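You operate a simulated robot arm through the tools that you are given. There is no shell and no other tool. Be economical: measure what you need, move in short steps, check, and stop when the job is done.

You run a simulated robot arm. Do the job below in one go: nothing can be reset, and whatever is moved stays where it is left.

Task
Dust the dull spot on the chest, polish it with the pad and close the tin.
Fine: duster and pad go back. A coat counts when it lies all over at full strength: go over it till it gets no stronger. What is to be rubbed or washed off counts as gone when no trace of it is left.

The check looks at the end state, three seconds after you hand in, the way a careful person would. Anything else that was tipped, shoved, dropped, spilled or broken makes it a failure.

Robot
A 7-joint arm with a two-finger parallel gripper, fixed in place. Base frame: the origin is at the foot of the arm, x ahead of it, y to its left, z up; the work surface is at about z = 0.6. Lengths are in m, angles in degrees, forces in N, time in s.
With the tool pointing down near the work surface it reaches from about 0.12 to 0.62 m from the base axis. Its first joint turns from -66.0 to 66.0 degrees. Payload 2.4 kg.
The tool frame sits at the grasp point between the pads (the TCP): z along the fingers, y along the line on which they close. The tips reach 0.03 m beyond it. The gripper opens to 0.094 m. The fingers are 0.028 m wide and 0.01 m thick; the gripper's body (0.05 by 0.096 m) begins 0.055 m behind the TCP.
Orientation is that of the tool frame in the base frame, as a unit quaternion [x, y, z, w]. With the fingers straight down and closing along the base's y, the tool's x points along the base's -x, its y along +y and its z along -z.

Tools
- The arm moves only by the tool drive_tool. Its argument "increments" is text: rows parted by semicolons, each of 7 numbers parted by spaces: the gripper command, from -1 (fully open) to 1 (shut), values between in proportion, then the shift along the tool's x, y, z in units of 200 mm (1.0 is 200 mm), then the turn, a rotation vector about the tool's x, y, z in units of 60 degrees (1.0 is 60 degrees). In form: grip tx ty tz ax ay az; .... A call has 1 to 8 rows; each row is the pose to reach, as a shift and turn from the pose commanded when the call began, along the tool's axes at that moment. A call with a number of a shift or a turn outside -1 to 1 is refused whole. Each row takes 0.2 s and may step no farther than 0.05 m and 8.6 degrees from the row before; otherwise, or with a gripper value out of range, the whole call is refused. Where a pose cannot be reached the arm comes as near as it can. A force on the tool above 40 N (or 10 N above the force at the start of the call, whichever is more), or a blocked arm, ends the call early, and 0.2 s more pass. Each finger travels about 0.153 m/s and halts on what it meets, pressing with about 20 N; the grip force reading is that of the motor and also rises with nothing between the fingers. The clock runs only during rows and for 0.2 s after the last one: add rows that repeat a pose to give the fingers time. The reply holds the time, the measured pose of the TCP, the force on the tool along the base axes, the opening and the grip force, in the units named above and with some noise, with the torque about the TCP (base axes, N m) and any sound that the robot's microphone picked up.
- Cameras (640 x 400 px; columns grow to the right, rows downward): "scene" is fixed at [0.0132, 0.4767, 1.423]; the picture's right is [-0.86, -0.51, 0.00], its down [-0.34, 0.57, -0.75] and it looks along [0.38, -0.64, -0.67] (base axes); focal length 336 px, centre (320, 200). "wrist" rides on the gripper at [0.076, 0.014, -0.103] in the tool frame; the picture's right is [-0.18, 0.98, 0.00], its down [-0.75, -0.14, -0.64] and it looks along [-0.63, -0.12, 0.77] (tool axes); focal length 243 px, centre (320, 200). There is no depth. A picture from a camera that has moved, and an enlarged one, comes with that camera's place and axes in the base frame and with its lens. The place of the scene camera against the robot may be out by one fixed shift of up to 0.025 m in any direction.
- capture(camera): a new picture of that camera. It takes no simulated time.
- zoom(camera, box): a new picture of the part [left, top, right, bottom] of that camera's present view, enlarged. It takes no simulated time.
- close_job(): hands the job in; it is judged then, once.

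Work in short steps. Places have to be worked out from the pictures, the camera data and where the tool is seen: move nearer, look again, correct. Check each grasp and each placing, and mend what went wrong. You have 120 turns and 68 pictures in all, those below and enlarged ones among them. Open the gripper and draw the arm clear of the work before you hand the job in, unless the task says otherwise; then end with one line.

The tools are called after ">>>" as a command line: name --argument value ..., lists and objects as JSON in quotes. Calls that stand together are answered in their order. drive_tool: Moves the arm, as the interface text tells. Its arguments: {"type":"object","properties":{"increments":{"type":"string"}},"required":["increments"]} The other tools are called the same way: capture (camera) takes a picture; zoom (camera, box) takes an enlarged picture of a part of a camera's view; close_job () hands the job in.

At the start:

```text
time_s: 0.0
position: [0.4375, -0.1013, 0.9288]
ee_rot: [0.0, 1.0, 0.0, 0.0]
wrist_force: [0.1, 0.2, -0.7]
torque: [0.0, -0.01, 0.01]
finger_gap: 0.0941
gripper_force: 0.1
```

scene: 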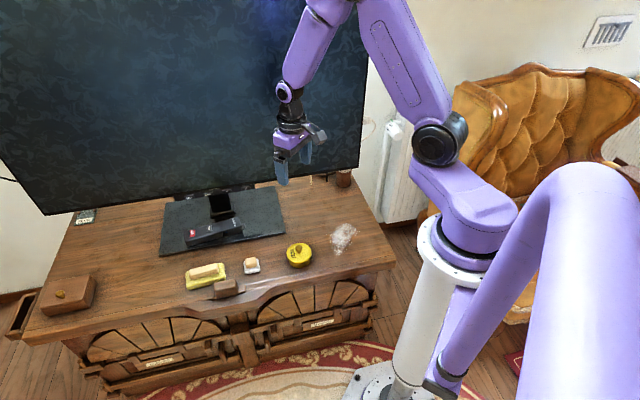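
wrist: 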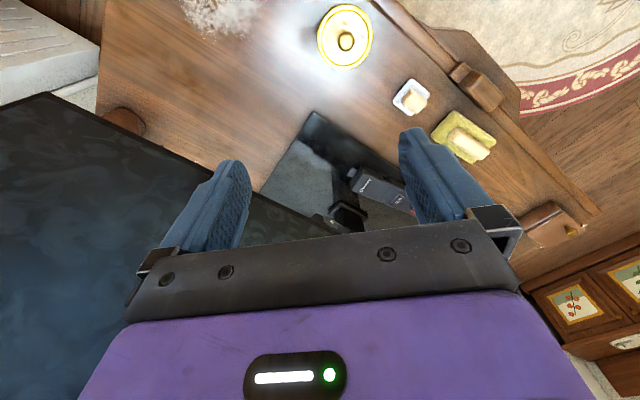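

I see a yellow cloth/duster with a handle, a small pad, a yellow tin and a dusty spot. I take enlarged pictures to identify them.

>>> zoom --camera "scene" --box '[170, 210, 370, 310]'

>>> zoom --camera "wrist" --box '[160, 0, 560, 250]'

>>> zoom --camera "scene" --box '[0, 200, 200, 370]'

```text
3.20 times, centred on (270, 260) of scene
camera zoom: at [0.0132, 0.4767, 1.423], right [-0.86, -0.51, 0.0], down [-0.34, 0.57, -0.75], along [0.38, -0.64, -0.67], focal length 1074 px, centre (480, 8)
```

zoom: 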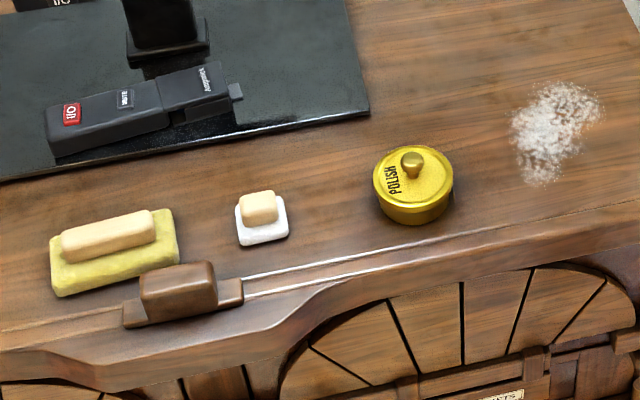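

```text
1.60 times, centred on (360, 125) of wrist
camera zoom: at [0.3622, -0.0873, 1.031], right [0.18, 0.98, 0.0], down [0.75, -0.14, 0.64], along [0.63, -0.12, -0.77], focal length 388 px, centre (256, 320)
```

zoom: 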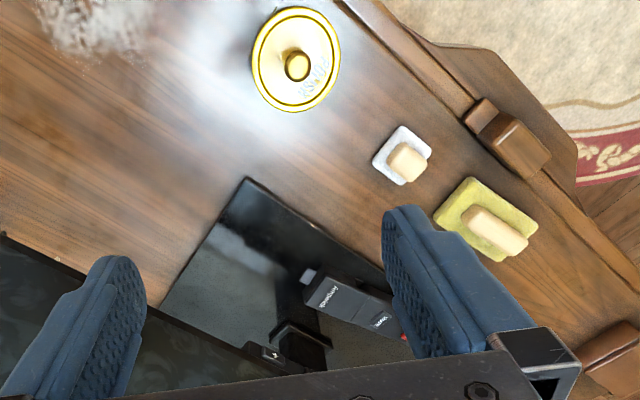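

```text
2.35 times, centred on (100, 285) of scene
camera zoom: at [0.0132, 0.4767, 1.423], right [-0.86, -0.51, 0.0], down [-0.34, 0.57, -0.75], along [0.38, -0.64, -0.67], focal length 789 px, centre (838, 0)
```

zoom: 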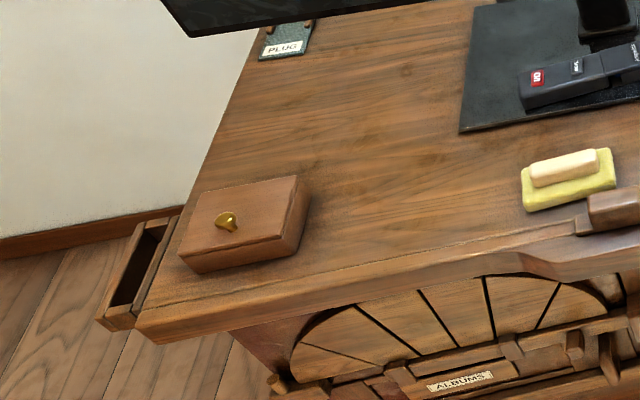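

The row of tools lies at roughly duster (0.60,0.13), pad (0.51,0.04), tin (0.41,-0.06) and dust (0.35,-0.22), with the chest turned about 45°. I move the wrist camera over to look at the duster and pad.

>>> drive_tool --increments "-1 0 0.2 0.1 0 0 0; -1 0 0.4 0.2 0 0 0; -1 0 0.6 0.3 0 0 0; -1 0 0.8 0.4 0 0 0; -1 0 1 0.5 0 0 0; -1 0 1 0.5 0 0 0"

>>> capture --camera "wrist"

```text
time_s: 1.4
position: [0.4382, 0.0979, 0.8283]
ee_rot: [0.0, 1.0, 0.0, 0.0]
wrist_force: [-0.4, -0.4, 0.4]
torque: [-0.02, -0.04, 0.01]
finger_gap: 0.0942
gripper_force: 0.0
```

```text
62 pictures are left
camera wrist: at [0.3621, 0.113, 0.9308], right [0.18, 0.98, 0.0], down [0.75, -0.14, 0.64], along [0.63, -0.12, -0.77], focal length 243 px, centre (320, 200)
```

wrist: 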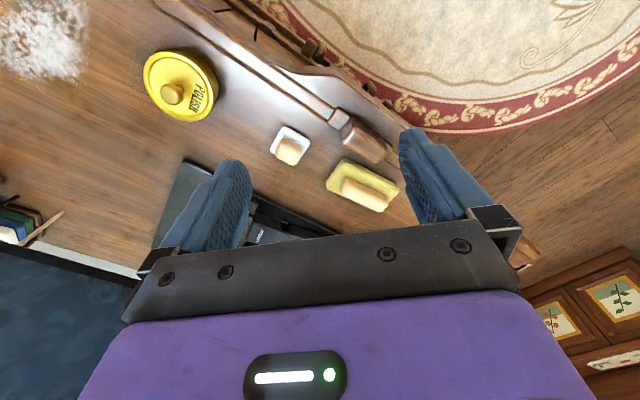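

Duster handle reads about (0.611,0.136), its long axis near 50°, just at the reach limit; the pad is about (0.513,0.040). I turn the tool 50° so the fingers straddle the handle and go closer for a better look.

>>> drive_tool --increments "-1 -0.1 0 0.08 0 0 -0.139; -1 -0.22 0 0.16 0 0 -0.278; -1 -0.34 0 0.24 0 0 -0.417; -1 -0.46 0 0.32 0 0 -0.556; -1 -0.58 0 0.38 0 0 -0.695; -1 -0.68 0 0.44 0 0 -0.833; -1 -0.68 0 0.44 0 0 -0.833"

>>> capture --camera "wrist"

```text
time_s: 3.0
position: [0.5744, 0.0987, 0.7396]
ee_rot: [-0.424, 0.906, 0.0, 0.0]
wrist_force: [0.0, -0.1, -0.4]
torque: [0.0, -0.01, 0.0]
finger_gap: 0.094
gripper_force: 0.0
```

```text
61 pictures are left
camera wrist: at [0.5146, 0.049, 0.8422], right [-0.64, 0.77, 0.0], down [0.59, 0.49, 0.64], along [0.5, 0.41, -0.77], focal length 243 px, centre (320, 200)
```

wrist: 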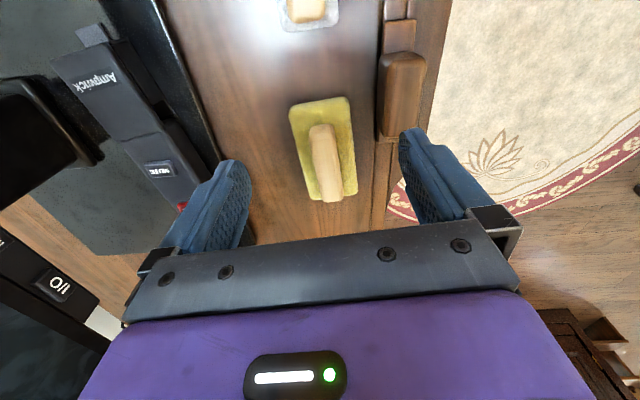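

The tool is aligned with the duster handle (centre about 0.613,0.139). I move above it at part height with narrower fingers and check.

>>> drive_tool --increments "-0.28 -0.11 -0.008 0 0 0 0; -0.28 -0.226 -0.016 0 0 0 0; -0.28 -0.226 -0.016 0.15 0 0 0; -0.28 -0.226 -0.016 0.25 0 0 0; -0.28 -0.226 -0.016 0.25 0 0 0"

>>> capture --camera "wrist"

>>> zoom --camera "scene" --box '[140, 210, 300, 310]'

```text
time_s: 4.2
position: [0.6056, 0.1313, 0.6898]
ee_rot: [-0.423, 0.906, -0.001, 0.0]
wrist_force: [0.2, -0.4, -0.2]
torque: [0.0, 0.01, 0.01]
finger_gap: 0.0602
gripper_force: 0.0
```

```text
60 pictures are left
camera wrist: at [0.5462, 0.0825, 0.7931], right [-0.63, 0.77, 0.0], down [0.59, 0.49, 0.64], along [0.5, 0.41, -0.77], focal length 243 px, centre (320, 200)
```

wrist: 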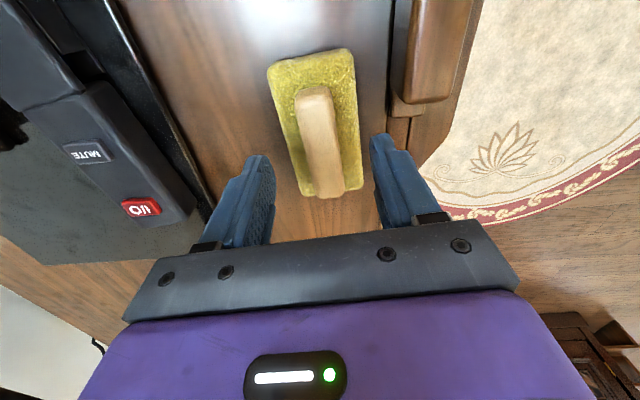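

```text
4.00 times, centred on (220, 260) of scene
camera zoom: at [0.0132, 0.4767, 1.423], right [-0.86, -0.51, 0.0], down [-0.34, 0.57, -0.75], along [0.38, -0.64, -0.67], focal length 1342 px, centre (720, -40)
```

zoom: 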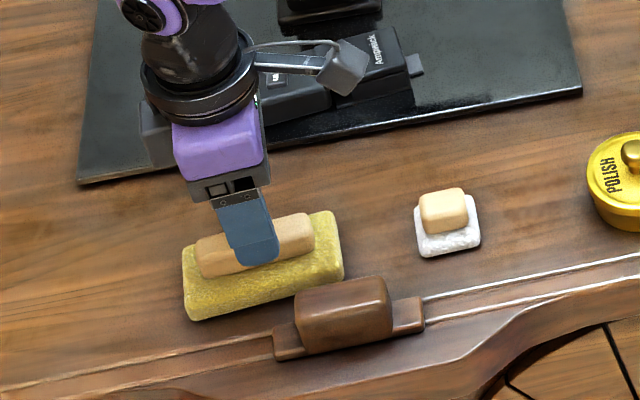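

Well aligned and centred. I descend to z≈0.648 and close.

>>> drive_tool --increments "-0.28 0 0 0.1 0 0 0; -0.28 0 0 0.2 0 0 0; -0.28 0 0 0.2 0 0 0; 0.3 0 0 0.2 0 0 0; 1 0 0 0.2 0 0 0; 1 0 0 0.2 0 0 0"

>>> zoom --camera "scene" --box '[140, 210, 300, 310]'

```text
time_s: 5.6
position: [0.6058, 0.131, 0.6508]
ee_rot: [-0.422, 0.907, 0.0, 0.0]
wrist_force: [0.1, -1.0, 0.4]
torque: [-0.02, 0.01, 0.01]
finger_gap: 0.0571
gripper_force: 20.0
```

```text
4.00 times, centred on (220, 260) of scene
camera zoom: at [0.0132, 0.4767, 1.423], right [-0.86, -0.51, 0.0], down [-0.34, 0.57, -0.75], along [0.38, -0.64, -0.67], focal length 1342 px, centre (720, -40)
```

zoom: 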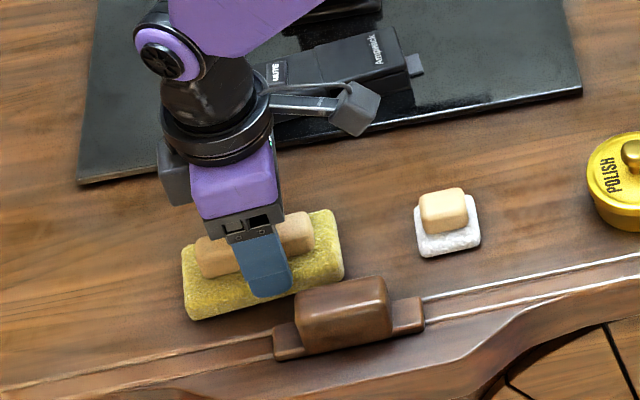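

The fingers closed at 57 mm: they caught the duster's block, not the handle. I reopen, rise 13 mm and close again on the handle.

>>> drive_tool --increments "-0.28 0 0 0 0 0 0; -0.28 0 0 -0.065 0 0 0; -0.28 0 0 -0.065 0 0 0; 0.3 0 0 -0.065 0 0 0; 1 0 0 -0.065 0 0 0; 1 0 0 -0.065 0 0 0"

>>> capture --camera "wrist"

```text
time_s: 7.0
position: [0.6053, 0.131, 0.6639]
ee_rot: [-0.422, 0.906, 0.0, 0.0]
wrist_force: [-1.1, -0.2, 0.5]
torque: [0.09, -0.05, 0.03]
finger_gap: 0.0233
gripper_force: 19.4
```

```text
57 pictures are left
camera wrist: at [0.5458, 0.0818, 0.7665], right [-0.63, 0.77, 0.0], down [0.59, 0.49, 0.64], along [0.5, 0.41, -0.77], focal length 243 px, centre (320, 200)
```

wrist: 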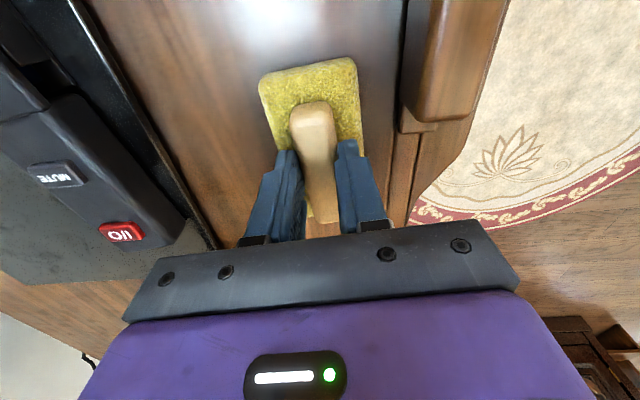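

Handle gripped (23 mm gap). Home pose is TCP (0.605,0.131,0.664) at yaw 50°. I lift it straight up and carry it toward the dust.

>>> drive_tool --increments "1 0 0 -0.1 0 0 0; 1 0 0 -0.3 0 0 0; 1 0 0 -0.5 0 0 0; 1 0.2 0 -0.5 0 0 0; 1 0.4 0 -0.5 0 0 0; 1 0.6 0 -0.5 0 0 0; 1 0.8 0 -0.5 0 0 0; 1 0.8 0 -0.5 0 0 0"

>>> capture --camera "wrist"

>>> capture --camera "scene"

```text
time_s: 8.8
position: [0.5018, 0.0075, 0.7642]
ee_rot: [-0.424, 0.906, 0.0, 0.0]
wrist_force: [0.2, 0.4, -1.0]
torque: [-0.01, -0.01, -0.03]
finger_gap: 0.0229
gripper_force: 20.3
```

```text
56 pictures are left
camera wrist: at [0.4419, -0.0414, 0.8661], right [-0.63, 0.77, 0.0], down [0.59, 0.49, 0.64], along [0.5, 0.41, -0.77], focal length 243 px, centre (320, 200)
```

wrist: 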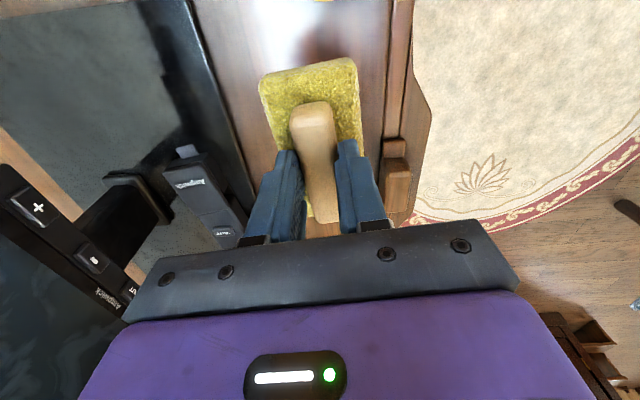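

```text
55 pictures are left
```

scene: 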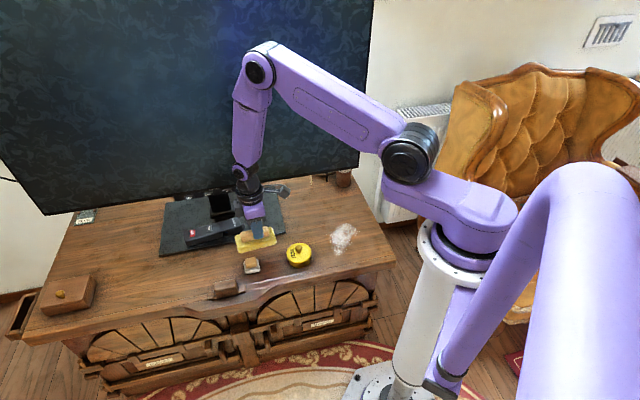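

Duster held well and clear. I continue along the chest toward the dust.

>>> drive_tool --increments "1 0.2 -0.1 0 0 0 0; 1 0.4 -0.2 0 0 0 0; 1 0.6 -0.2 0 0 0 0; 1 0.8 -0.2 0 0 0 0; 1 1 -0.2 0 0 0 0; 1 1 -0.2 0 0 0 0"

>>> drive_tool --increments "1 0.2 0 0 0 0 0; 1 0.4 0 0 0 0 0; 1 0.5 0 0 0 0 0; 1 0.5 0 0 0 0 0"

>>> capture --camera "wrist"

>>> zoom --camera "scene" --box '[240, 180, 400, 280]'

```text
time_s: 10.2
position: [0.4048, -0.1721, 0.7646]
ee_rot: [-0.423, 0.906, 0.0, 0.0]
wrist_force: [-0.6, -0.4, -0.6]
torque: [0.0, 0.04, 0.02]
finger_gap: 0.0232
gripper_force: 19.8
```

```text
time_s: 11.2
position: [0.3407, -0.2471, 0.7634]
ee_rot: [-0.422, 0.906, 0.001, 0.0]
wrist_force: [0.0, 0.7, -0.9]
torque: [-0.01, 0.01, 0.03]
finger_gap: 0.0231
gripper_force: 20.2
```

```text
54 pictures are left
camera wrist: at [0.281, -0.2967, 0.8656], right [-0.63, 0.77, 0.0], down [0.59, 0.49, 0.64], along [0.5, 0.41, -0.77], focal length 243 px, centre (320, 200)
```

wrist: 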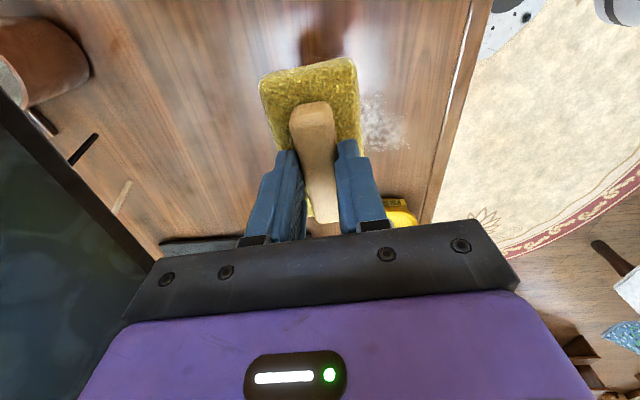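

```text
4.00 times, centred on (320, 230) of scene
camera zoom: at [0.0132, 0.4767, 1.423], right [-0.86, -0.51, 0.0], down [-0.34, 0.57, -0.75], along [0.38, -0.64, -0.67], focal length 1342 px, centre (320, 80)
```

zoom: 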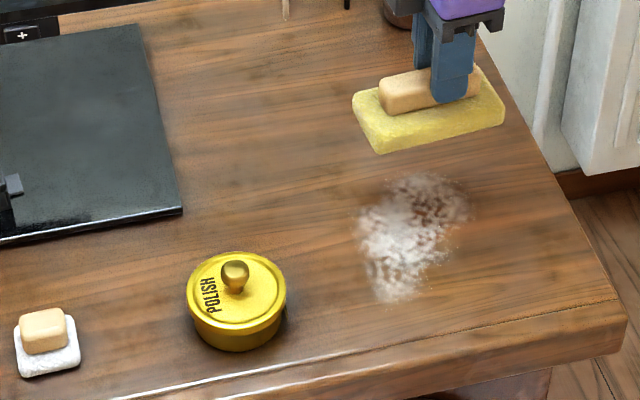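

Dust spans roughly x 0.31–0.38, y −0.14…−0.28, just around and in front of the duster. I lower the duster here to contact.

>>> drive_tool --increments "1 0 0 0.2 0 0 0; 1 0 0 0.4 0 0 0; 1 0 0 0.48 0 0 0; 1 0 0 0.5 0 0 0; 1 0 0 0.51 0 0 0; 1 0 0 0.51 0 0 0"

```text
time_s: 12.6
position: [0.3404, -0.2471, 0.6616]
ee_rot: [-0.423, 0.906, -0.001, 0.0]
wrist_force: [-2.2, 1.1, 21.2]
torque: [0.05, 0.05, 0.01]
finger_gap: 0.0232
gripper_force: 20.7
```

Contact at about z=0.663, force 21 N. I ease off slightly and wipe back and forth across the spot.

>>> drive_tool --increments "1 0 0.14 -0.003 0 0 0; 1 0 0.28 -0.003 0 0 0; 1 0 0.42 -0.003 0 0 0; 1 0 0.28 -0.003 0 0 0; 1 0 0.14 -0.003 0 0 0; 1 0 0 -0.003 0 0 0; 1 0 -0.14 -0.003 0 0 0; 1 0 -0.27 -0.003 0 0 0"

>>> zoom --camera "scene" --box '[240, 180, 400, 280]'

```text
time_s: 14.4
position: [0.3824, -0.2815, 0.6616]
ee_rot: [-0.423, 0.906, 0.0, 0.0]
wrist_force: [-0.1, 0.3, -0.6]
torque: [0.0, -0.02, -0.01]
finger_gap: 0.0235
gripper_force: 19.4
```

```text
4.00 times, centred on (320, 230) of scene
camera zoom: at [0.0132, 0.4767, 1.423], right [-0.86, -0.51, 0.0], down [-0.34, 0.57, -0.75], along [0.38, -0.64, -0.67], focal length 1342 px, centre (320, 80)
```

zoom: 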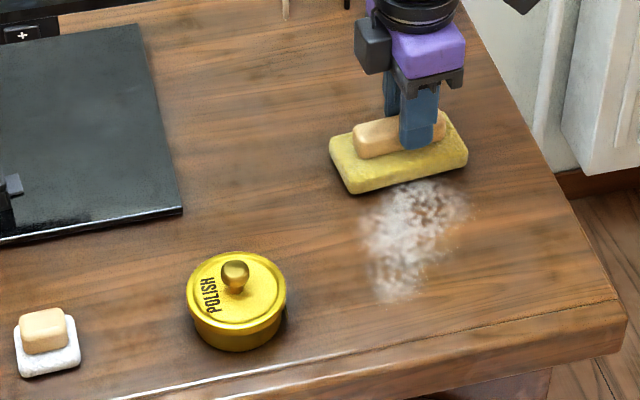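

The dust is only a bit fainter and the contact force vanished (the duster settled in the grip). I lower further to regain contact, step by step.

>>> drive_tool --increments "1 0 0 0.005 0 0 0; 1 0 0 0.01 0 0 0; 1 0 0 0.01 0 0 0"

```text
time_s: 15.2
position: [0.3818, -0.282, 0.6612]
ee_rot: [-0.422, 0.906, -0.001, 0.0]
wrist_force: [-3.3, 1.7, 21.5]
torque: [0.08, 0.1, 0.0]
finger_gap: 0.0237
gripper_force: 19.7
```

Contact restored at 21 N; I sweep at this height.

>>> drive_tool --increments "1 0 0.14 0 0 0 0; 1 0 0.28 0 0 0 0; 1 0 0.42 0 0 0 0; 1 0 0.56 0 0 0 0; 1 0 0.7 0 0 0 0; 1 0 0.7 0 0 0 0"

>>> zoom --camera "scene" --box '[240, 180, 400, 280]'

```text
time_s: 16.6
position: [0.2751, -0.192, 0.6604]
ee_rot: [-0.422, 0.906, 0.0, 0.0]
wrist_force: [4.6, -1.7, 19.0]
torque: [-0.09, -0.15, -0.03]
finger_gap: 0.0234
gripper_force: 19.7
```

```text
4.00 times, centred on (320, 230) of scene
camera zoom: at [0.0131, 0.4768, 1.423], right [-0.86, -0.51, 0.0], down [-0.34, 0.57, -0.75], along [0.38, -0.64, -0.67], focal length 1342 px, centre (320, 80)
```

zoom: 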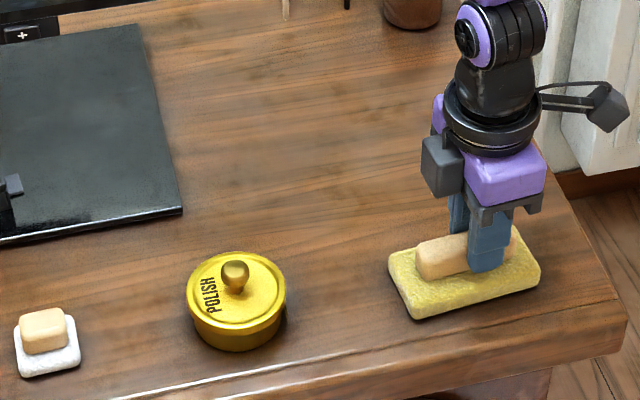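

Most is gone now. I shift about 35 mm toward the tin side and wipe back.

>>> drive_tool --increments "1 -0.1 0 0 0 0 0; 1 -0.18 0 0 0 0 0; 1 -0.18 -0.14 0 0 0 0; 1 -0.18 -0.28 0 0 0 0; 1 -0.18 -0.42 0 0 0 0; 1 -0.18 -0.56 0 0 0 0; 1 -0.18 -0.7 0 0 0 0; 1 -0.18 -0.7 0 0 0 0"

>>> zoom --camera "scene" --box '[280, 200, 380, 270]'

```text
time_s: 18.4
position: [0.4044, -0.2544, 0.6601]
ee_rot: [-0.423, 0.906, 0.0, 0.0]
wrist_force: [-0.3, 0.1, -0.7]
torque: [-0.01, -0.01, -0.01]
finger_gap: 0.0233
gripper_force: 20.6
```

```text
5.71 times, centred on (330, 235) of scene
camera zoom: at [0.0132, 0.4767, 1.423], right [-0.86, -0.51, 0.0], down [-0.34, 0.57, -0.75], along [0.38, -0.64, -0.67], focal length 1917 px, centre (263, 0)
```

zoom: 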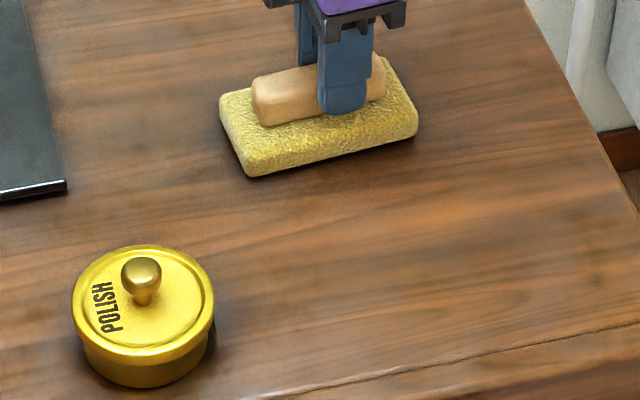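

It looks clean; I make one more pressed pass along a middle lane for certainty, then lift.

>>> drive_tool --increments "1 0.08 0 0.008 0 0 0; 1 0.08 0.14 0.008 0 0 0; 1 0.08 0.28 0.008 0 0 0; 1 0.08 0.42 0.008 0 0 0; 1 0.08 0.56 0.008 0 0 0; 1 0.08 0.7 0.008 0 0 0; 1 0.08 0.7 -0.2 0 0 0; 1 0.08 0.7 -0.4 0 0 0"

>>> drive_tool --increments "1 0.1 -0.1 -0.2 0 0 0; 1 0.25 -0.2 -0.3 0 0 0; 1 0.45 -0.3 -0.3 0 0 0; 1 0.6 -0.3 -0.3 0 0 0; 1 0.6 -0.3 -0.3 0 0 0"

>>> capture --camera "wrist"

>>> zoom --camera "scene" --box '[280, 200, 380, 270]'

```text
time_s: 20.2
position: [0.2859, -0.1753, 0.7403]
ee_rot: [-0.422, 0.907, 0.0, 0.0]
wrist_force: [0.2, 0.2, 0.1]
torque: [-0.01, 0.0, 0.03]
finger_gap: 0.0232
gripper_force: 20.3
```

```text
time_s: 21.4
position: [0.2551, -0.3076, 0.8004]
ee_rot: [-0.423, 0.906, 0.001, -0.001]
wrist_force: [0.3, -0.4, -1.3]
torque: [-0.01, -0.02, 0.01]
finger_gap: 0.0235
gripper_force: 19.7
```

```text
49 pictures are left
camera wrist: at [0.1963, -0.3562, 0.9024], right [-0.63, 0.77, 0.0], down [0.59, 0.49, 0.64], along [0.5, 0.41, -0.77], focal length 243 px, centre (320, 200)
```

wrist: 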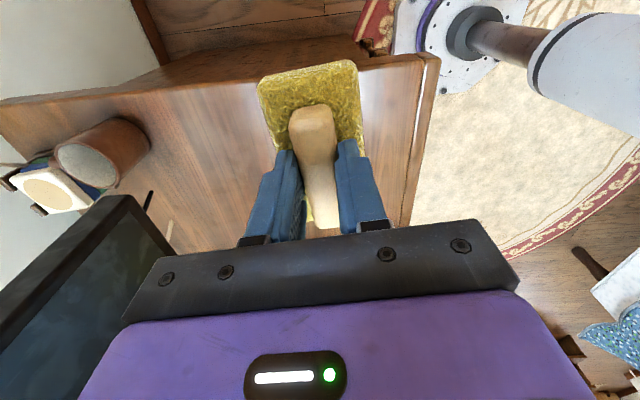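

```text
5.71 times, centred on (330, 235) of scene
camera zoom: at [0.0132, 0.4767, 1.423], right [-0.86, -0.51, 0.0], down [-0.34, 0.57, -0.75], along [0.38, -0.64, -0.67], focal length 1917 px, centre (263, 0)
```

zoom: 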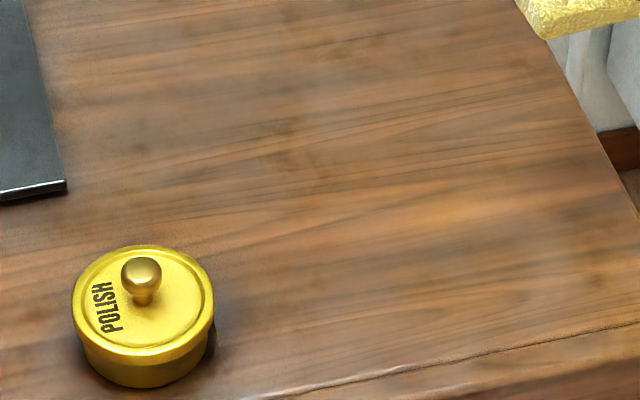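

The dust is gone. I carry the duster back to its home spot.

>>> drive_tool --increments "1 -0.2 0 0 0 0 0; 1 -0.4 0 0 0 0 0; 1 -0.6 0 0 0 0 0; 1 -0.8 0 0 0 0 0; 1 -1 0 0 0 0 0"

>>> drive_tool --increments "1 -0.2 0 0 0 0 0; 1 -0.4 0 0 0 0 0; 1 -0.6 0 0 0 0 0; 1 -0.8 0.03 0 0 0 0; 1 -1 0.07 0 0 0 0; 1 -1 0.07 0 0 0 0"

>>> drive_tool --increments "1 -0.2 0 0 0 0 0; 1 -0.4 0 0 0 0 0; 1 -0.6 0 0 0 0 0; 1 -0.8 0 0.1 0 0 0; 1 -0.8 0 0.3 0 0 0; 1 -0.8 0 0.5 0 0 0; 1 -0.8 0 0.5 0 0 0"

```text
time_s: 22.6
position: [0.3852, -0.1526, 0.7998]
ee_rot: [-0.421, 0.907, 0.0, 0.001]
wrist_force: [0.7, 0.4, -0.5]
torque: [0.01, -0.01, -0.01]
finger_gap: 0.0233
gripper_force: 19.6
```

```text
time_s: 24.0
position: [0.5031, 0.0078, 0.799]
ee_rot: [-0.422, 0.907, 0.0, 0.0]
wrist_force: [0.3, 0.2, -1.2]
torque: [0.03, 0.0, 0.02]
finger_gap: 0.0235
gripper_force: 20.0
```

```text
time_s: 25.6
position: [0.6066, 0.1299, 0.6995]
ee_rot: [-0.422, 0.906, 0.0, 0.0]
wrist_force: [-0.7, -0.7, -0.8]
torque: [-0.01, -0.02, -0.05]
finger_gap: 0.0234
gripper_force: 19.8
```

At the home spot, 37 mm above contact. I lower it to the surface and release.

>>> drive_tool --increments "1 0 0 0.1 0 0 0; 1 0 0 0.16 0 0 0; 1 0 0 0.185 0 0 0; 1 0 0 0.19 0 0 0; 1 0 0 0.19 0 0 0"

>>> drive_tool --increments "0.4 0 0 0 0 0 0; 0 0 0 0 0 0 0; -0.2 0 0 0 0 0 0; -0.2 0 0 -0.1 0 0 0; -0.2 0 0 -0.3 0 0 0; -0.2 0 0 -0.5 0 0 0; -0.2 0 0 -0.5 0 0 0"

>>> capture --camera "wrist"

>>> zoom --camera "scene" --box '[140, 210, 300, 310]'

```text
time_s: 26.8
position: [0.6052, 0.129, 0.6617]
ee_rot: [-0.423, 0.906, 0.0, 0.001]
wrist_force: [0.9, 0.4, -1.4]
torque: [-0.05, 0.05, 0.02]
finger_gap: 0.0232
gripper_force: 20.1
```

```text
time_s: 28.4
position: [0.6056, 0.1299, 0.7624]
ee_rot: [-0.422, 0.907, 0.0, -0.001]
wrist_force: [-0.8, -0.1, 0.1]
torque: [0.03, -0.02, 0.02]
finger_gap: 0.0564
gripper_force: 0.2
```

```text
47 pictures are left
camera wrist: at [0.5457, 0.0818, 0.8652], right [-0.63, 0.77, 0.0], down [0.59, 0.49, 0.64], along [0.5, 0.41, -0.77], focal length 243 px, centre (320, 200)
```

wrist: 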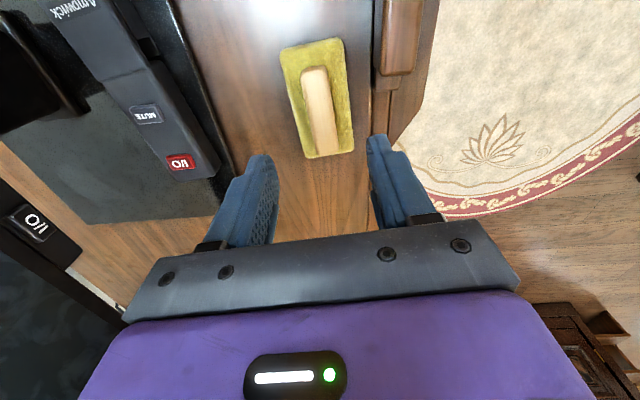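

```text
4.00 times, centred on (220, 260) of scene
camera zoom: at [0.0132, 0.4767, 1.423], right [-0.86, -0.51, 0.0], down [-0.34, 0.57, -0.75], along [0.38, -0.64, -0.67], focal length 1342 px, centre (720, -40)
```

zoom: 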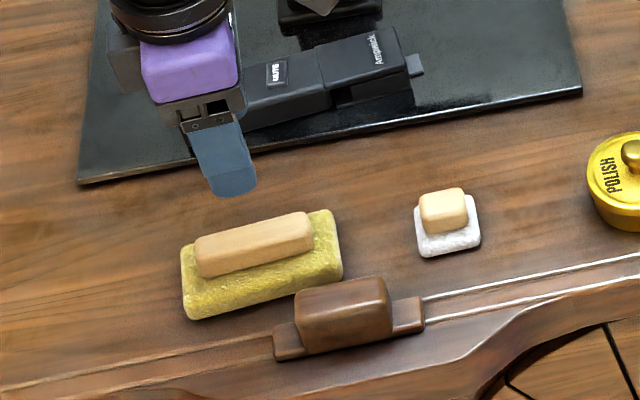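

Duster is back in place. Next the tin: I move near it for a close look before taking the lid.

>>> drive_tool --increments "-0.2 0.2 0 0 0 0 0; -0.2 0.4 0 0 0 0 0; -0.2 0.6 0.05 0 0 0 0; -0.2 0.8 0.1 0 0 0 0; -0.2 1 0.14 0 0 0 0"

>>> drive_tool --increments "-0.2 0.2 0 0 0 0 0; -0.2 0.4 0 0 0 0 0; -0.2 0.6 0 0 0 0 0; -0.2 0.6 0 0 0 0 0"

>>> capture --camera "wrist"

```text
time_s: 29.6
position: [0.4547, -0.0055, 0.7623]
ee_rot: [-0.422, 0.907, -0.001, 0.002]
wrist_force: [0.1, -0.2, -0.5]
torque: [-0.02, 0.01, 0.02]
finger_gap: 0.0566
gripper_force: 0.0
```

```text
time_s: 30.6
position: [0.3777, -0.0972, 0.7628]
ee_rot: [-0.423, 0.906, 0.001, 0.0]
wrist_force: [1.0, 0.0, 0.7]
torque: [0.0, -0.02, 0.01]
finger_gap: 0.0566
gripper_force: 0.1
```

```text
45 pictures are left
camera wrist: at [0.3185, -0.1454, 0.8653], right [-0.63, 0.77, 0.0], down [0.59, 0.49, 0.64], along [0.5, 0.41, -0.77], focal length 243 px, centre (320, 200)
```

wrist: 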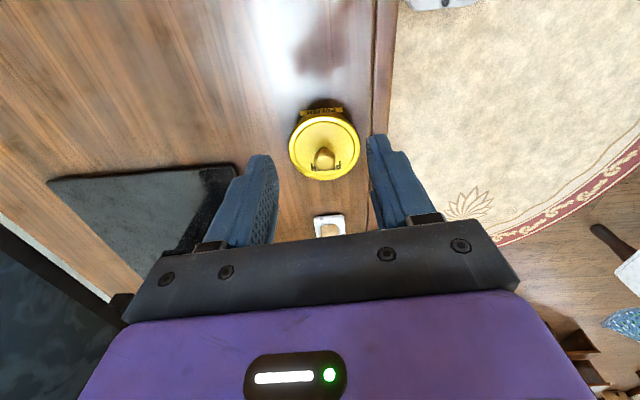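

Lid centre at about (0.408,−0.067), knob top near z≈0.66. I move above it and partway down, then check from the scene camera.

>>> drive_tool --increments "-0.1 -0.1 -0.01 0 0 0 0; -0.1 -0.213 -0.019 0 0 0 0; -0.1 -0.213 -0.019 0.15 0 0 0; -0.1 -0.213 -0.019 0.3 0 0 0; -0.1 -0.213 -0.019 0.3 0 0 0"

>>> capture --camera "wrist"

>>> zoom --camera "scene" --box '[260, 210, 340, 280]'

```text
time_s: 31.8
position: [0.4081, -0.0666, 0.7022]
ee_rot: [-0.423, 0.906, 0.001, -0.001]
wrist_force: [-0.2, -0.7, -0.2]
torque: [0.0, 0.02, -0.03]
finger_gap: 0.0517
gripper_force: 0.0
```

```text
44 pictures are left
camera wrist: at [0.3485, -0.1153, 0.8042], right [-0.63, 0.77, 0.0], down [0.59, 0.49, 0.64], along [0.5, 0.41, -0.77], focal length 243 px, centre (320, 200)
```

wrist: 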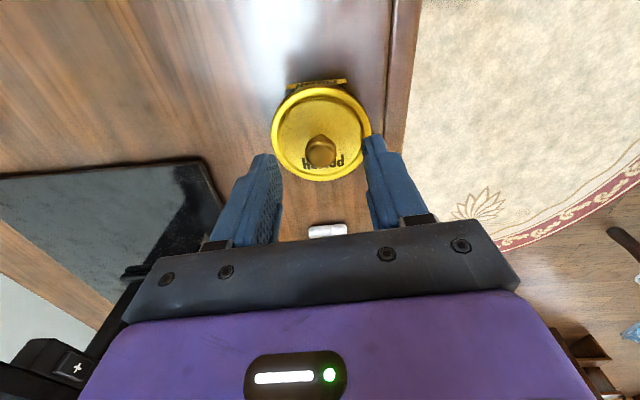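

```text
5.71 times, centred on (300, 245) of scene
camera zoom: at [0.0132, 0.4767, 1.423], right [-0.86, -0.51, 0.0], down [-0.34, 0.57, -0.75], along [0.38, -0.64, -0.67], focal length 1917 px, centre (434, -57)
```

zoom: 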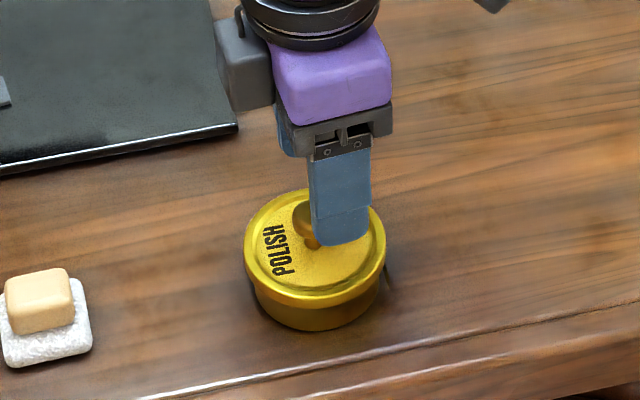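

There is a small tab with lettering at the tin's near side; I zoom in to see whether it is a hinge.

>>> zoom --camera "wrist" --box '[250, 60, 400, 200]'

```text
2.86 times, centred on (325, 130) of wrist
camera zoom: at [0.3485, -0.1153, 0.8042], right [-0.63, 0.77, 0.0], down [0.59, 0.49, 0.64], along [0.5, 0.41, -0.77], focal length 693 px, centre (306, 400)
```

zoom: 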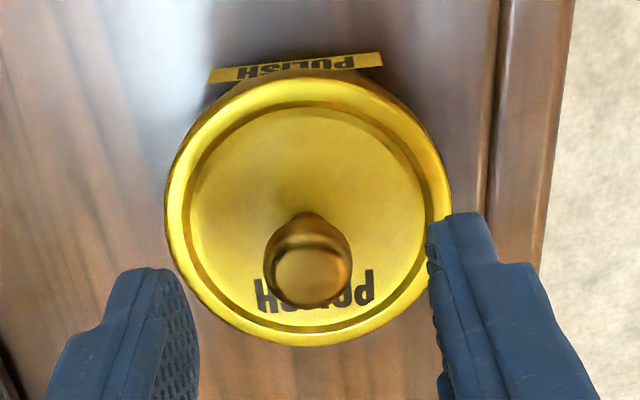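

It's only a label plate; the lid lifts by its knob. I descend carefully in small steps watching the force.

>>> drive_tool --increments "-0.1 0 0 0.05 0 0 0; -0.1 0 0 0.08 0 0 0; -0.1 0 0 0.1 0 0 0; -0.1 0 0 0.1 0 0 0"

>>> zoom --camera "wrist" --box '[220, 60, 420, 260]'

>>> zoom --camera "scene" --box '[270, 220, 330, 270]'

```text
time_s: 32.8
position: [0.4088, -0.0674, 0.6813]
ee_rot: [-0.422, 0.906, 0.001, 0.0]
wrist_force: [0.0, 0.5, -0.9]
torque: [0.02, 0.0, -0.01]
finger_gap: 0.0518
gripper_force: 0.1
```

```text
2.00 times, centred on (320, 160) of wrist
camera zoom: at [0.3488, -0.1154, 0.7844], right [-0.63, 0.77, 0.0], down [0.59, 0.49, 0.64], along [0.5, 0.41, -0.77], focal length 485 px, centre (320, 280)
```

zoom: 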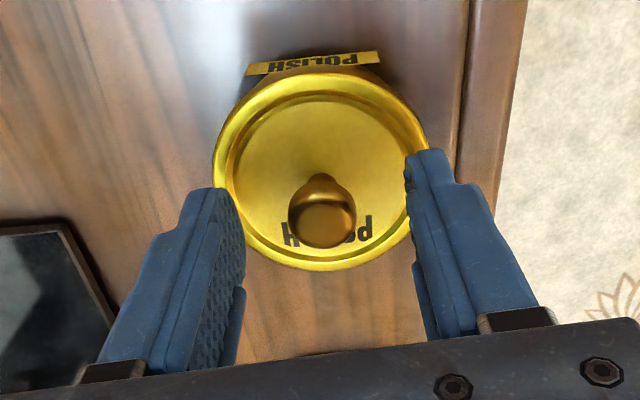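

```text
8.00 times, centred on (300, 245) of scene
camera zoom: at [0.0132, 0.4767, 1.423], right [-0.86, -0.51, 0.0], down [-0.34, 0.57, -0.75], along [0.38, -0.64, -0.67], focal length 2684 px, centre (480, -160)
```

zoom: 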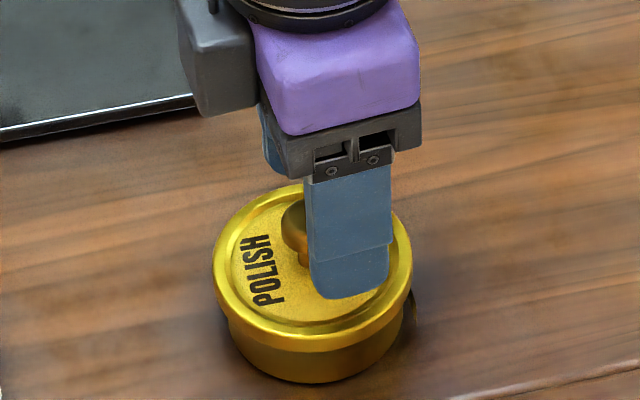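

Centred on the knob, whose top seems near z≈0.663. I lower 6 mm more and close.

>>> drive_tool --increments "-0.1 0 0 0.015 0 0 0; -0.1 0 0 0.03 0 0 0; 0.2 0 0 0.03 0 0 0; 0.5 0 0 0.03 0 0 0; 1 0 0 0.03 0 0 0; 1 0 0 0.03 0 0 0"

>>> zoom --camera "wrist" --box '[220, 60, 420, 260]'

```text
time_s: 34.2
position: [0.4089, -0.0656, 0.6754]
ee_rot: [-0.422, 0.906, 0.001, 0.001]
wrist_force: [0.3, 0.5, -0.2]
torque: [-0.01, -0.03, 0.02]
finger_gap: 0.0202
gripper_force: 19.5
heard: snap
```

```text
2.00 times, centred on (320, 160) of wrist
camera zoom: at [0.3487, -0.115, 0.7786], right [-0.63, 0.77, 0.0], down [0.59, 0.49, 0.64], along [0.5, 0.41, -0.77], focal length 485 px, centre (320, 280)
```

zoom: 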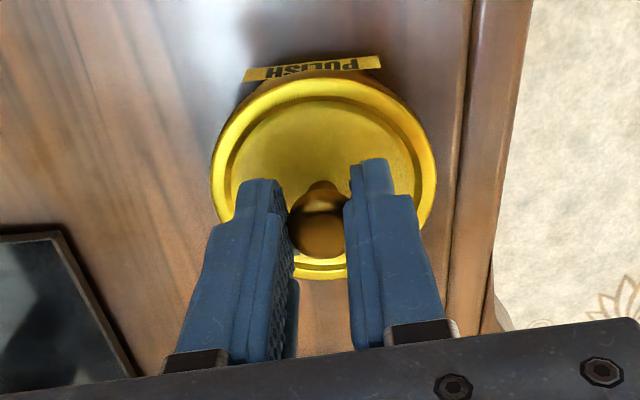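

The knob is gripped (20 mm) and a snap was heard — presumably the lid freeing. I lift gently.

>>> drive_tool --increments "1 0 0 -0.05 0 0 0; 1 0 0 -0.1 0 0 0; 1 0 0 -0.2 0 0 0; 1 0 0 -0.3 0 0 0; 1 0 0 -0.3 0 0 0"

>>> zoom --camera "scene" --box '[240, 190, 360, 280]'

```text
time_s: 35.4
position: [0.4081, -0.0666, 0.737]
ee_rot: [-0.423, 0.906, 0.0, 0.001]
wrist_force: [-0.1, 0.1, 0.7]
torque: [-0.01, 0.02, -0.04]
finger_gap: 0.0202
gripper_force: 20.7
```

```text
4.44 times, centred on (300, 235) of scene
camera zoom: at [0.0132, 0.4767, 1.423], right [-0.86, -0.51, 0.0], down [-0.34, 0.57, -0.75], along [0.38, -0.64, -0.67], focal length 1491 px, centre (409, 44)
```

zoom: 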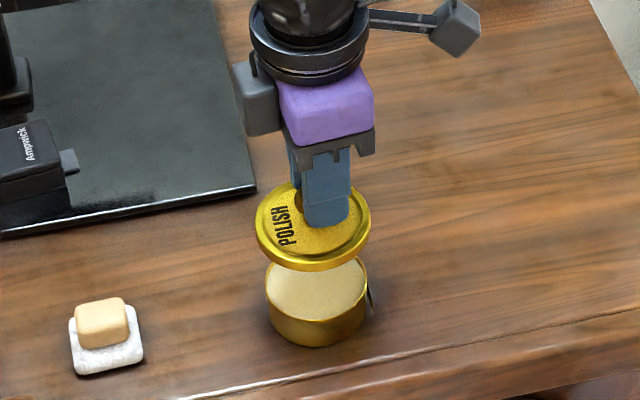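

Lid is off and the tin is full. I set the lid down on the bare surface behind the tin, at about (0.455,−0.15).

>>> drive_tool --increments "1 0.05 -0.15 -0.05 0 0 0; 1 0.1 -0.3 -0.05 0 0 0; 1 0.17 -0.45 -0.05 0 0 0; 1 0.17 -0.45 0.1 0 0 0; 1 0.17 -0.45 0.25 0 0 0; 1 0.17 -0.45 0.35 0 0 0; 1 0.17 -0.45 0.4 0 0 0; 1 0.17 -0.45 0.4 0 0 0"

>>> zoom --camera "scene" --box '[240, 190, 360, 280]'

```text
time_s: 37.2
position: [0.4558, -0.1505, 0.656]
ee_rot: [-0.423, 0.906, 0.0, 0.0]
wrist_force: [-0.7, -0.2, 0.3]
torque: [0.02, 0.01, -0.01]
finger_gap: 0.0203
gripper_force: 19.8
```

```text
4.44 times, centred on (300, 235) of scene
camera zoom: at [0.0132, 0.4767, 1.423], right [-0.86, -0.51, 0.0], down [-0.34, 0.57, -0.75], along [0.38, -0.64, -0.67], focal length 1491 px, centre (409, 44)
```

zoom: 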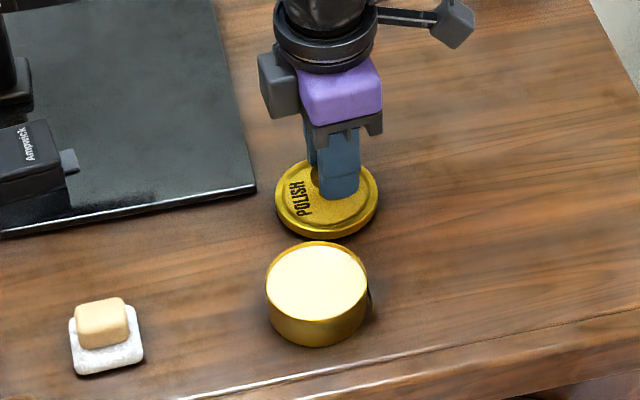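

Nearly down; I lower in small steps to find contact.

>>> drive_tool --increments "1 0 0 0.02 0 0 0; 1 0 0 0.03 0 0 0; 1 0 0 0.04 0 0 0; 1 0 0 0.04 0 0 0"

```text
time_s: 38.2
position: [0.4559, -0.1494, 0.6484]
ee_rot: [-0.422, 0.906, 0.0, 0.0]
wrist_force: [-5.4, 2.4, 27.9]
torque: [0.16, 0.04, 0.03]
finger_gap: 0.0206
gripper_force: 19.5
```

Contact at z≈0.650. I ease off, release and rise, then head back to the pad.

>>> drive_tool --increments "1 0 0 -0.01 0 0 0; 0.4 0 0 -0.01 0 0 0; 0.1 0 0 -0.01 0 0 0; -0.1 0 0 -0.05 0 0 0; -0.1 0 0 -0.25 0 0 0; -0.1 0 0 -0.45 0 0 0; -0.1 0 0 -0.55 0 0 0; -0.1 0 0 -0.55 0 0 0"

>>> zoom --camera "scene" --box '[200, 190, 360, 290]'

>>> capture --camera "wrist"

```text
time_s: 40.0
position: [0.4545, -0.1507, 0.758]
ee_rot: [-0.423, 0.906, 0.0, 0.0]
wrist_force: [0.5, 0.6, 0.6]
torque: [0.03, -0.03, -0.03]
finger_gap: 0.0518
gripper_force: 0.0
```

```text
4.00 times, centred on (280, 240) of scene
camera zoom: at [0.0132, 0.4767, 1.423], right [-0.86, -0.51, 0.0], down [-0.34, 0.57, -0.75], along [0.38, -0.64, -0.67], focal length 1342 px, centre (480, 40)
```

zoom: 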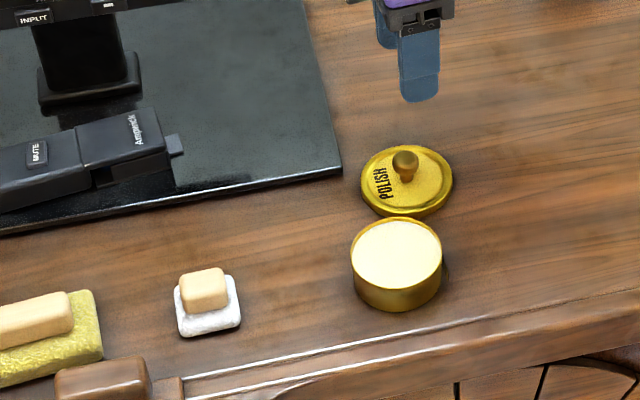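

```text
35 pictures are left
camera wrist: at [0.396, -0.199, 0.8612], right [-0.63, 0.77, 0.0], down [0.59, 0.49, 0.64], along [0.5, 0.41, -0.77], focal length 243 px, centre (320, 200)
```

wrist: 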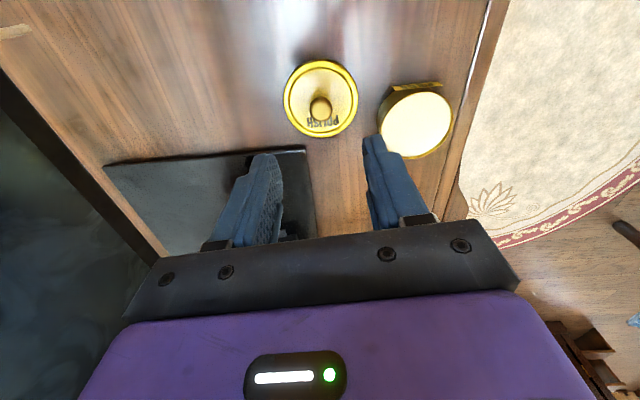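

Lid safely down. I move toward the pad for a close look.

>>> drive_tool --increments "-0.1 -0.15 0.1 0 0 0 0; -0.1 -0.3 0.2 0 0 0 0; -0.1 -0.45 0.3 0 0 0 0; -0.1 -0.62 0.39 0 0 0 0; -0.1 -0.62 0.39 0 0 0 0"

>>> capture --camera "wrist"

```text
time_s: 41.2
position: [0.4752, -0.0067, 0.7574]
ee_rot: [-0.423, 0.906, 0.0, 0.0]
wrist_force: [-0.6, 0.4, 0.8]
torque: [0.02, -0.03, 0.01]
finger_gap: 0.0515
gripper_force: 0.1
```

```text
34 pictures are left
camera wrist: at [0.4156, -0.0546, 0.8602], right [-0.63, 0.77, 0.0], down [0.59, 0.49, 0.64], along [0.5, 0.41, -0.77], focal length 243 px, centre (320, 200)
```

wrist: 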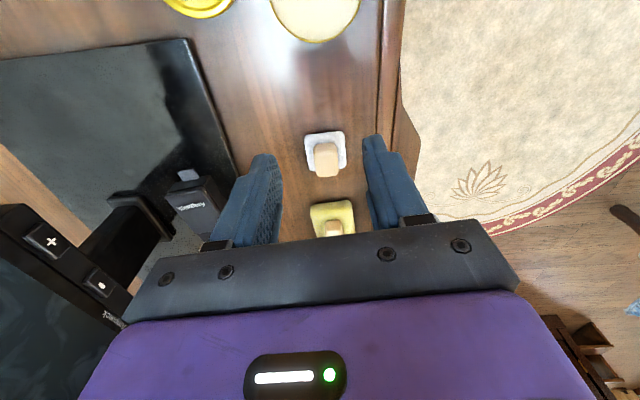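

Pad handle is at about (0.514,0.036). I go above it and lower to z=0.70.

>>> drive_tool --increments "-0.1 -0.15 -0.01 0 0 0 0; -0.1 -0.289 -0.012 0 0 0 0; -0.1 -0.289 -0.012 0.15 0 0 0; -0.1 -0.289 -0.012 0.285 0 0 0; -0.1 -0.289 -0.012 0.285 0 0 0"

>>> capture --camera "wrist"

>>> zoom --camera "scene" --box '[210, 220, 290, 280]'

```text
time_s: 42.4
position: [0.5143, 0.0383, 0.7005]
ee_rot: [-0.423, 0.906, 0.0, 0.0]
wrist_force: [-0.3, -0.3, -0.4]
torque: [-0.03, 0.02, 0.0]
finger_gap: 0.0519
gripper_force: 0.0
```

```text
33 pictures are left
camera wrist: at [0.4551, -0.0111, 0.8031], right [-0.63, 0.77, 0.0], down [0.59, 0.49, 0.64], along [0.5, 0.41, -0.77], focal length 243 px, centre (320, 200)
```

wrist: 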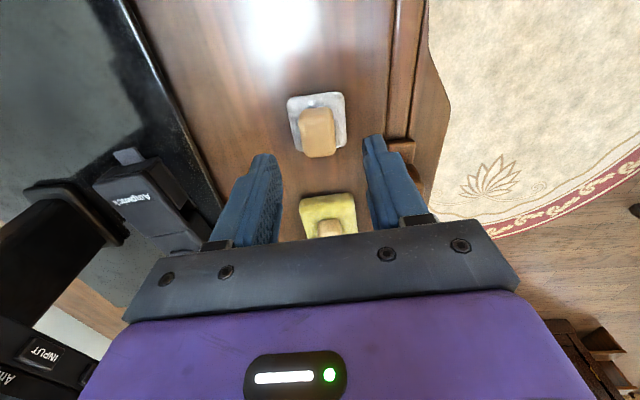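

```text
6.67 times, centred on (250, 250) of scene
camera zoom: at [0.0132, 0.4767, 1.423], right [-0.86, -0.51, 0.0], down [-0.34, 0.57, -0.75], along [0.38, -0.64, -0.67], focal length 2237 px, centre (787, -133)
```

zoom: 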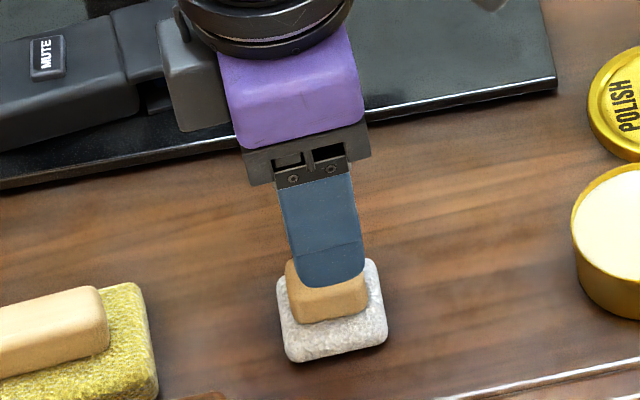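

Aligned with the pad handle. I descend to z≈0.662 and close.

>>> drive_tool --increments "-0.1 0 0 0.1 0 0 0; -0.1 0 0 0.19 0 0 0; -0.1 0 0 0.19 0 0 0; 0.3 0 0 0.19 0 0 0; 0.7 0 0 0.19 0 0 0; 1 0 0 0.19 0 0 0; 1 0 0 0.19 0 0 0"

>>> zoom --camera "scene" --box '[210, 220, 290, 280]'

```text
time_s: 44.0
position: [0.515, 0.0368, 0.6623]
ee_rot: [-0.422, 0.906, 0.0, 0.0]
wrist_force: [0.4, -0.7, 0.8]
torque: [-0.01, -0.03, 0.01]
finger_gap: 0.0254
gripper_force: 20.2
```

```text
6.67 times, centred on (250, 250) of scene
camera zoom: at [0.0132, 0.4767, 1.423], right [-0.86, -0.51, 0.0], down [-0.34, 0.57, -0.75], along [0.38, -0.64, -0.67], focal length 2237 px, centre (787, -133)
```

zoom: 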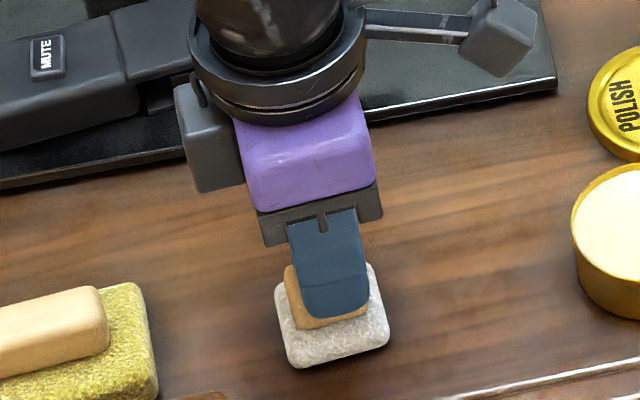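

Pad gripped (25 mm). Home is TCP (0.515,0.037,0.662). I lift it and carry it over the tin.

>>> drive_tool --increments "1 0 0 -0.1 0 0 0; 1 0 0 -0.3 0 0 0; 1 0 0 -0.4 0 0 0; 1 0.18 0.02 -0.4 0 0 0; 1 0.36 0.04 -0.4 0 0 0; 1 0.55 0.06 -0.4 0 0 0; 1 0.74 0.074 -0.4 0 0 0; 1 0.74 0.074 -0.4 0 0 0"

>>> zoom --camera "wrist" --box '[200, 20, 440, 220]'

>>> zoom --camera "scene" --box '[260, 210, 340, 280]'

```text
time_s: 45.8
position: [0.4077, -0.0654, 0.7424]
ee_rot: [-0.423, 0.906, 0.0, 0.0]
wrist_force: [-0.2, 1.0, -0.6]
torque: [0.0, -0.01, 0.02]
finger_gap: 0.0249
gripper_force: 20.0
```

```text
2.00 times, centred on (320, 120) of wrist
camera zoom: at [0.3484, -0.1145, 0.8454], right [-0.63, 0.77, 0.0], down [0.59, 0.49, 0.64], along [0.5, 0.41, -0.77], focal length 485 px, centre (320, 360)
```

zoom: 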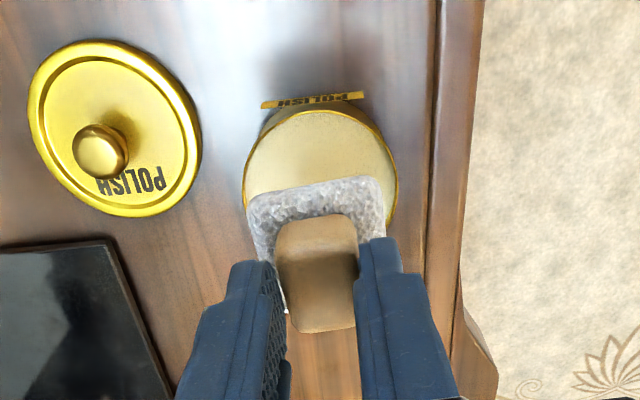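

```text
5.71 times, centred on (300, 245) of scene
camera zoom: at [0.0132, 0.4767, 1.423], right [-0.86, -0.51, 0.0], down [-0.34, 0.57, -0.75], along [0.38, -0.64, -0.67], focal length 1917 px, centre (434, -57)
```

zoom: 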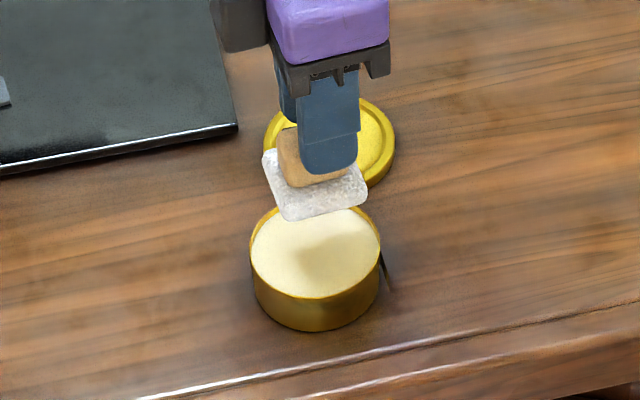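

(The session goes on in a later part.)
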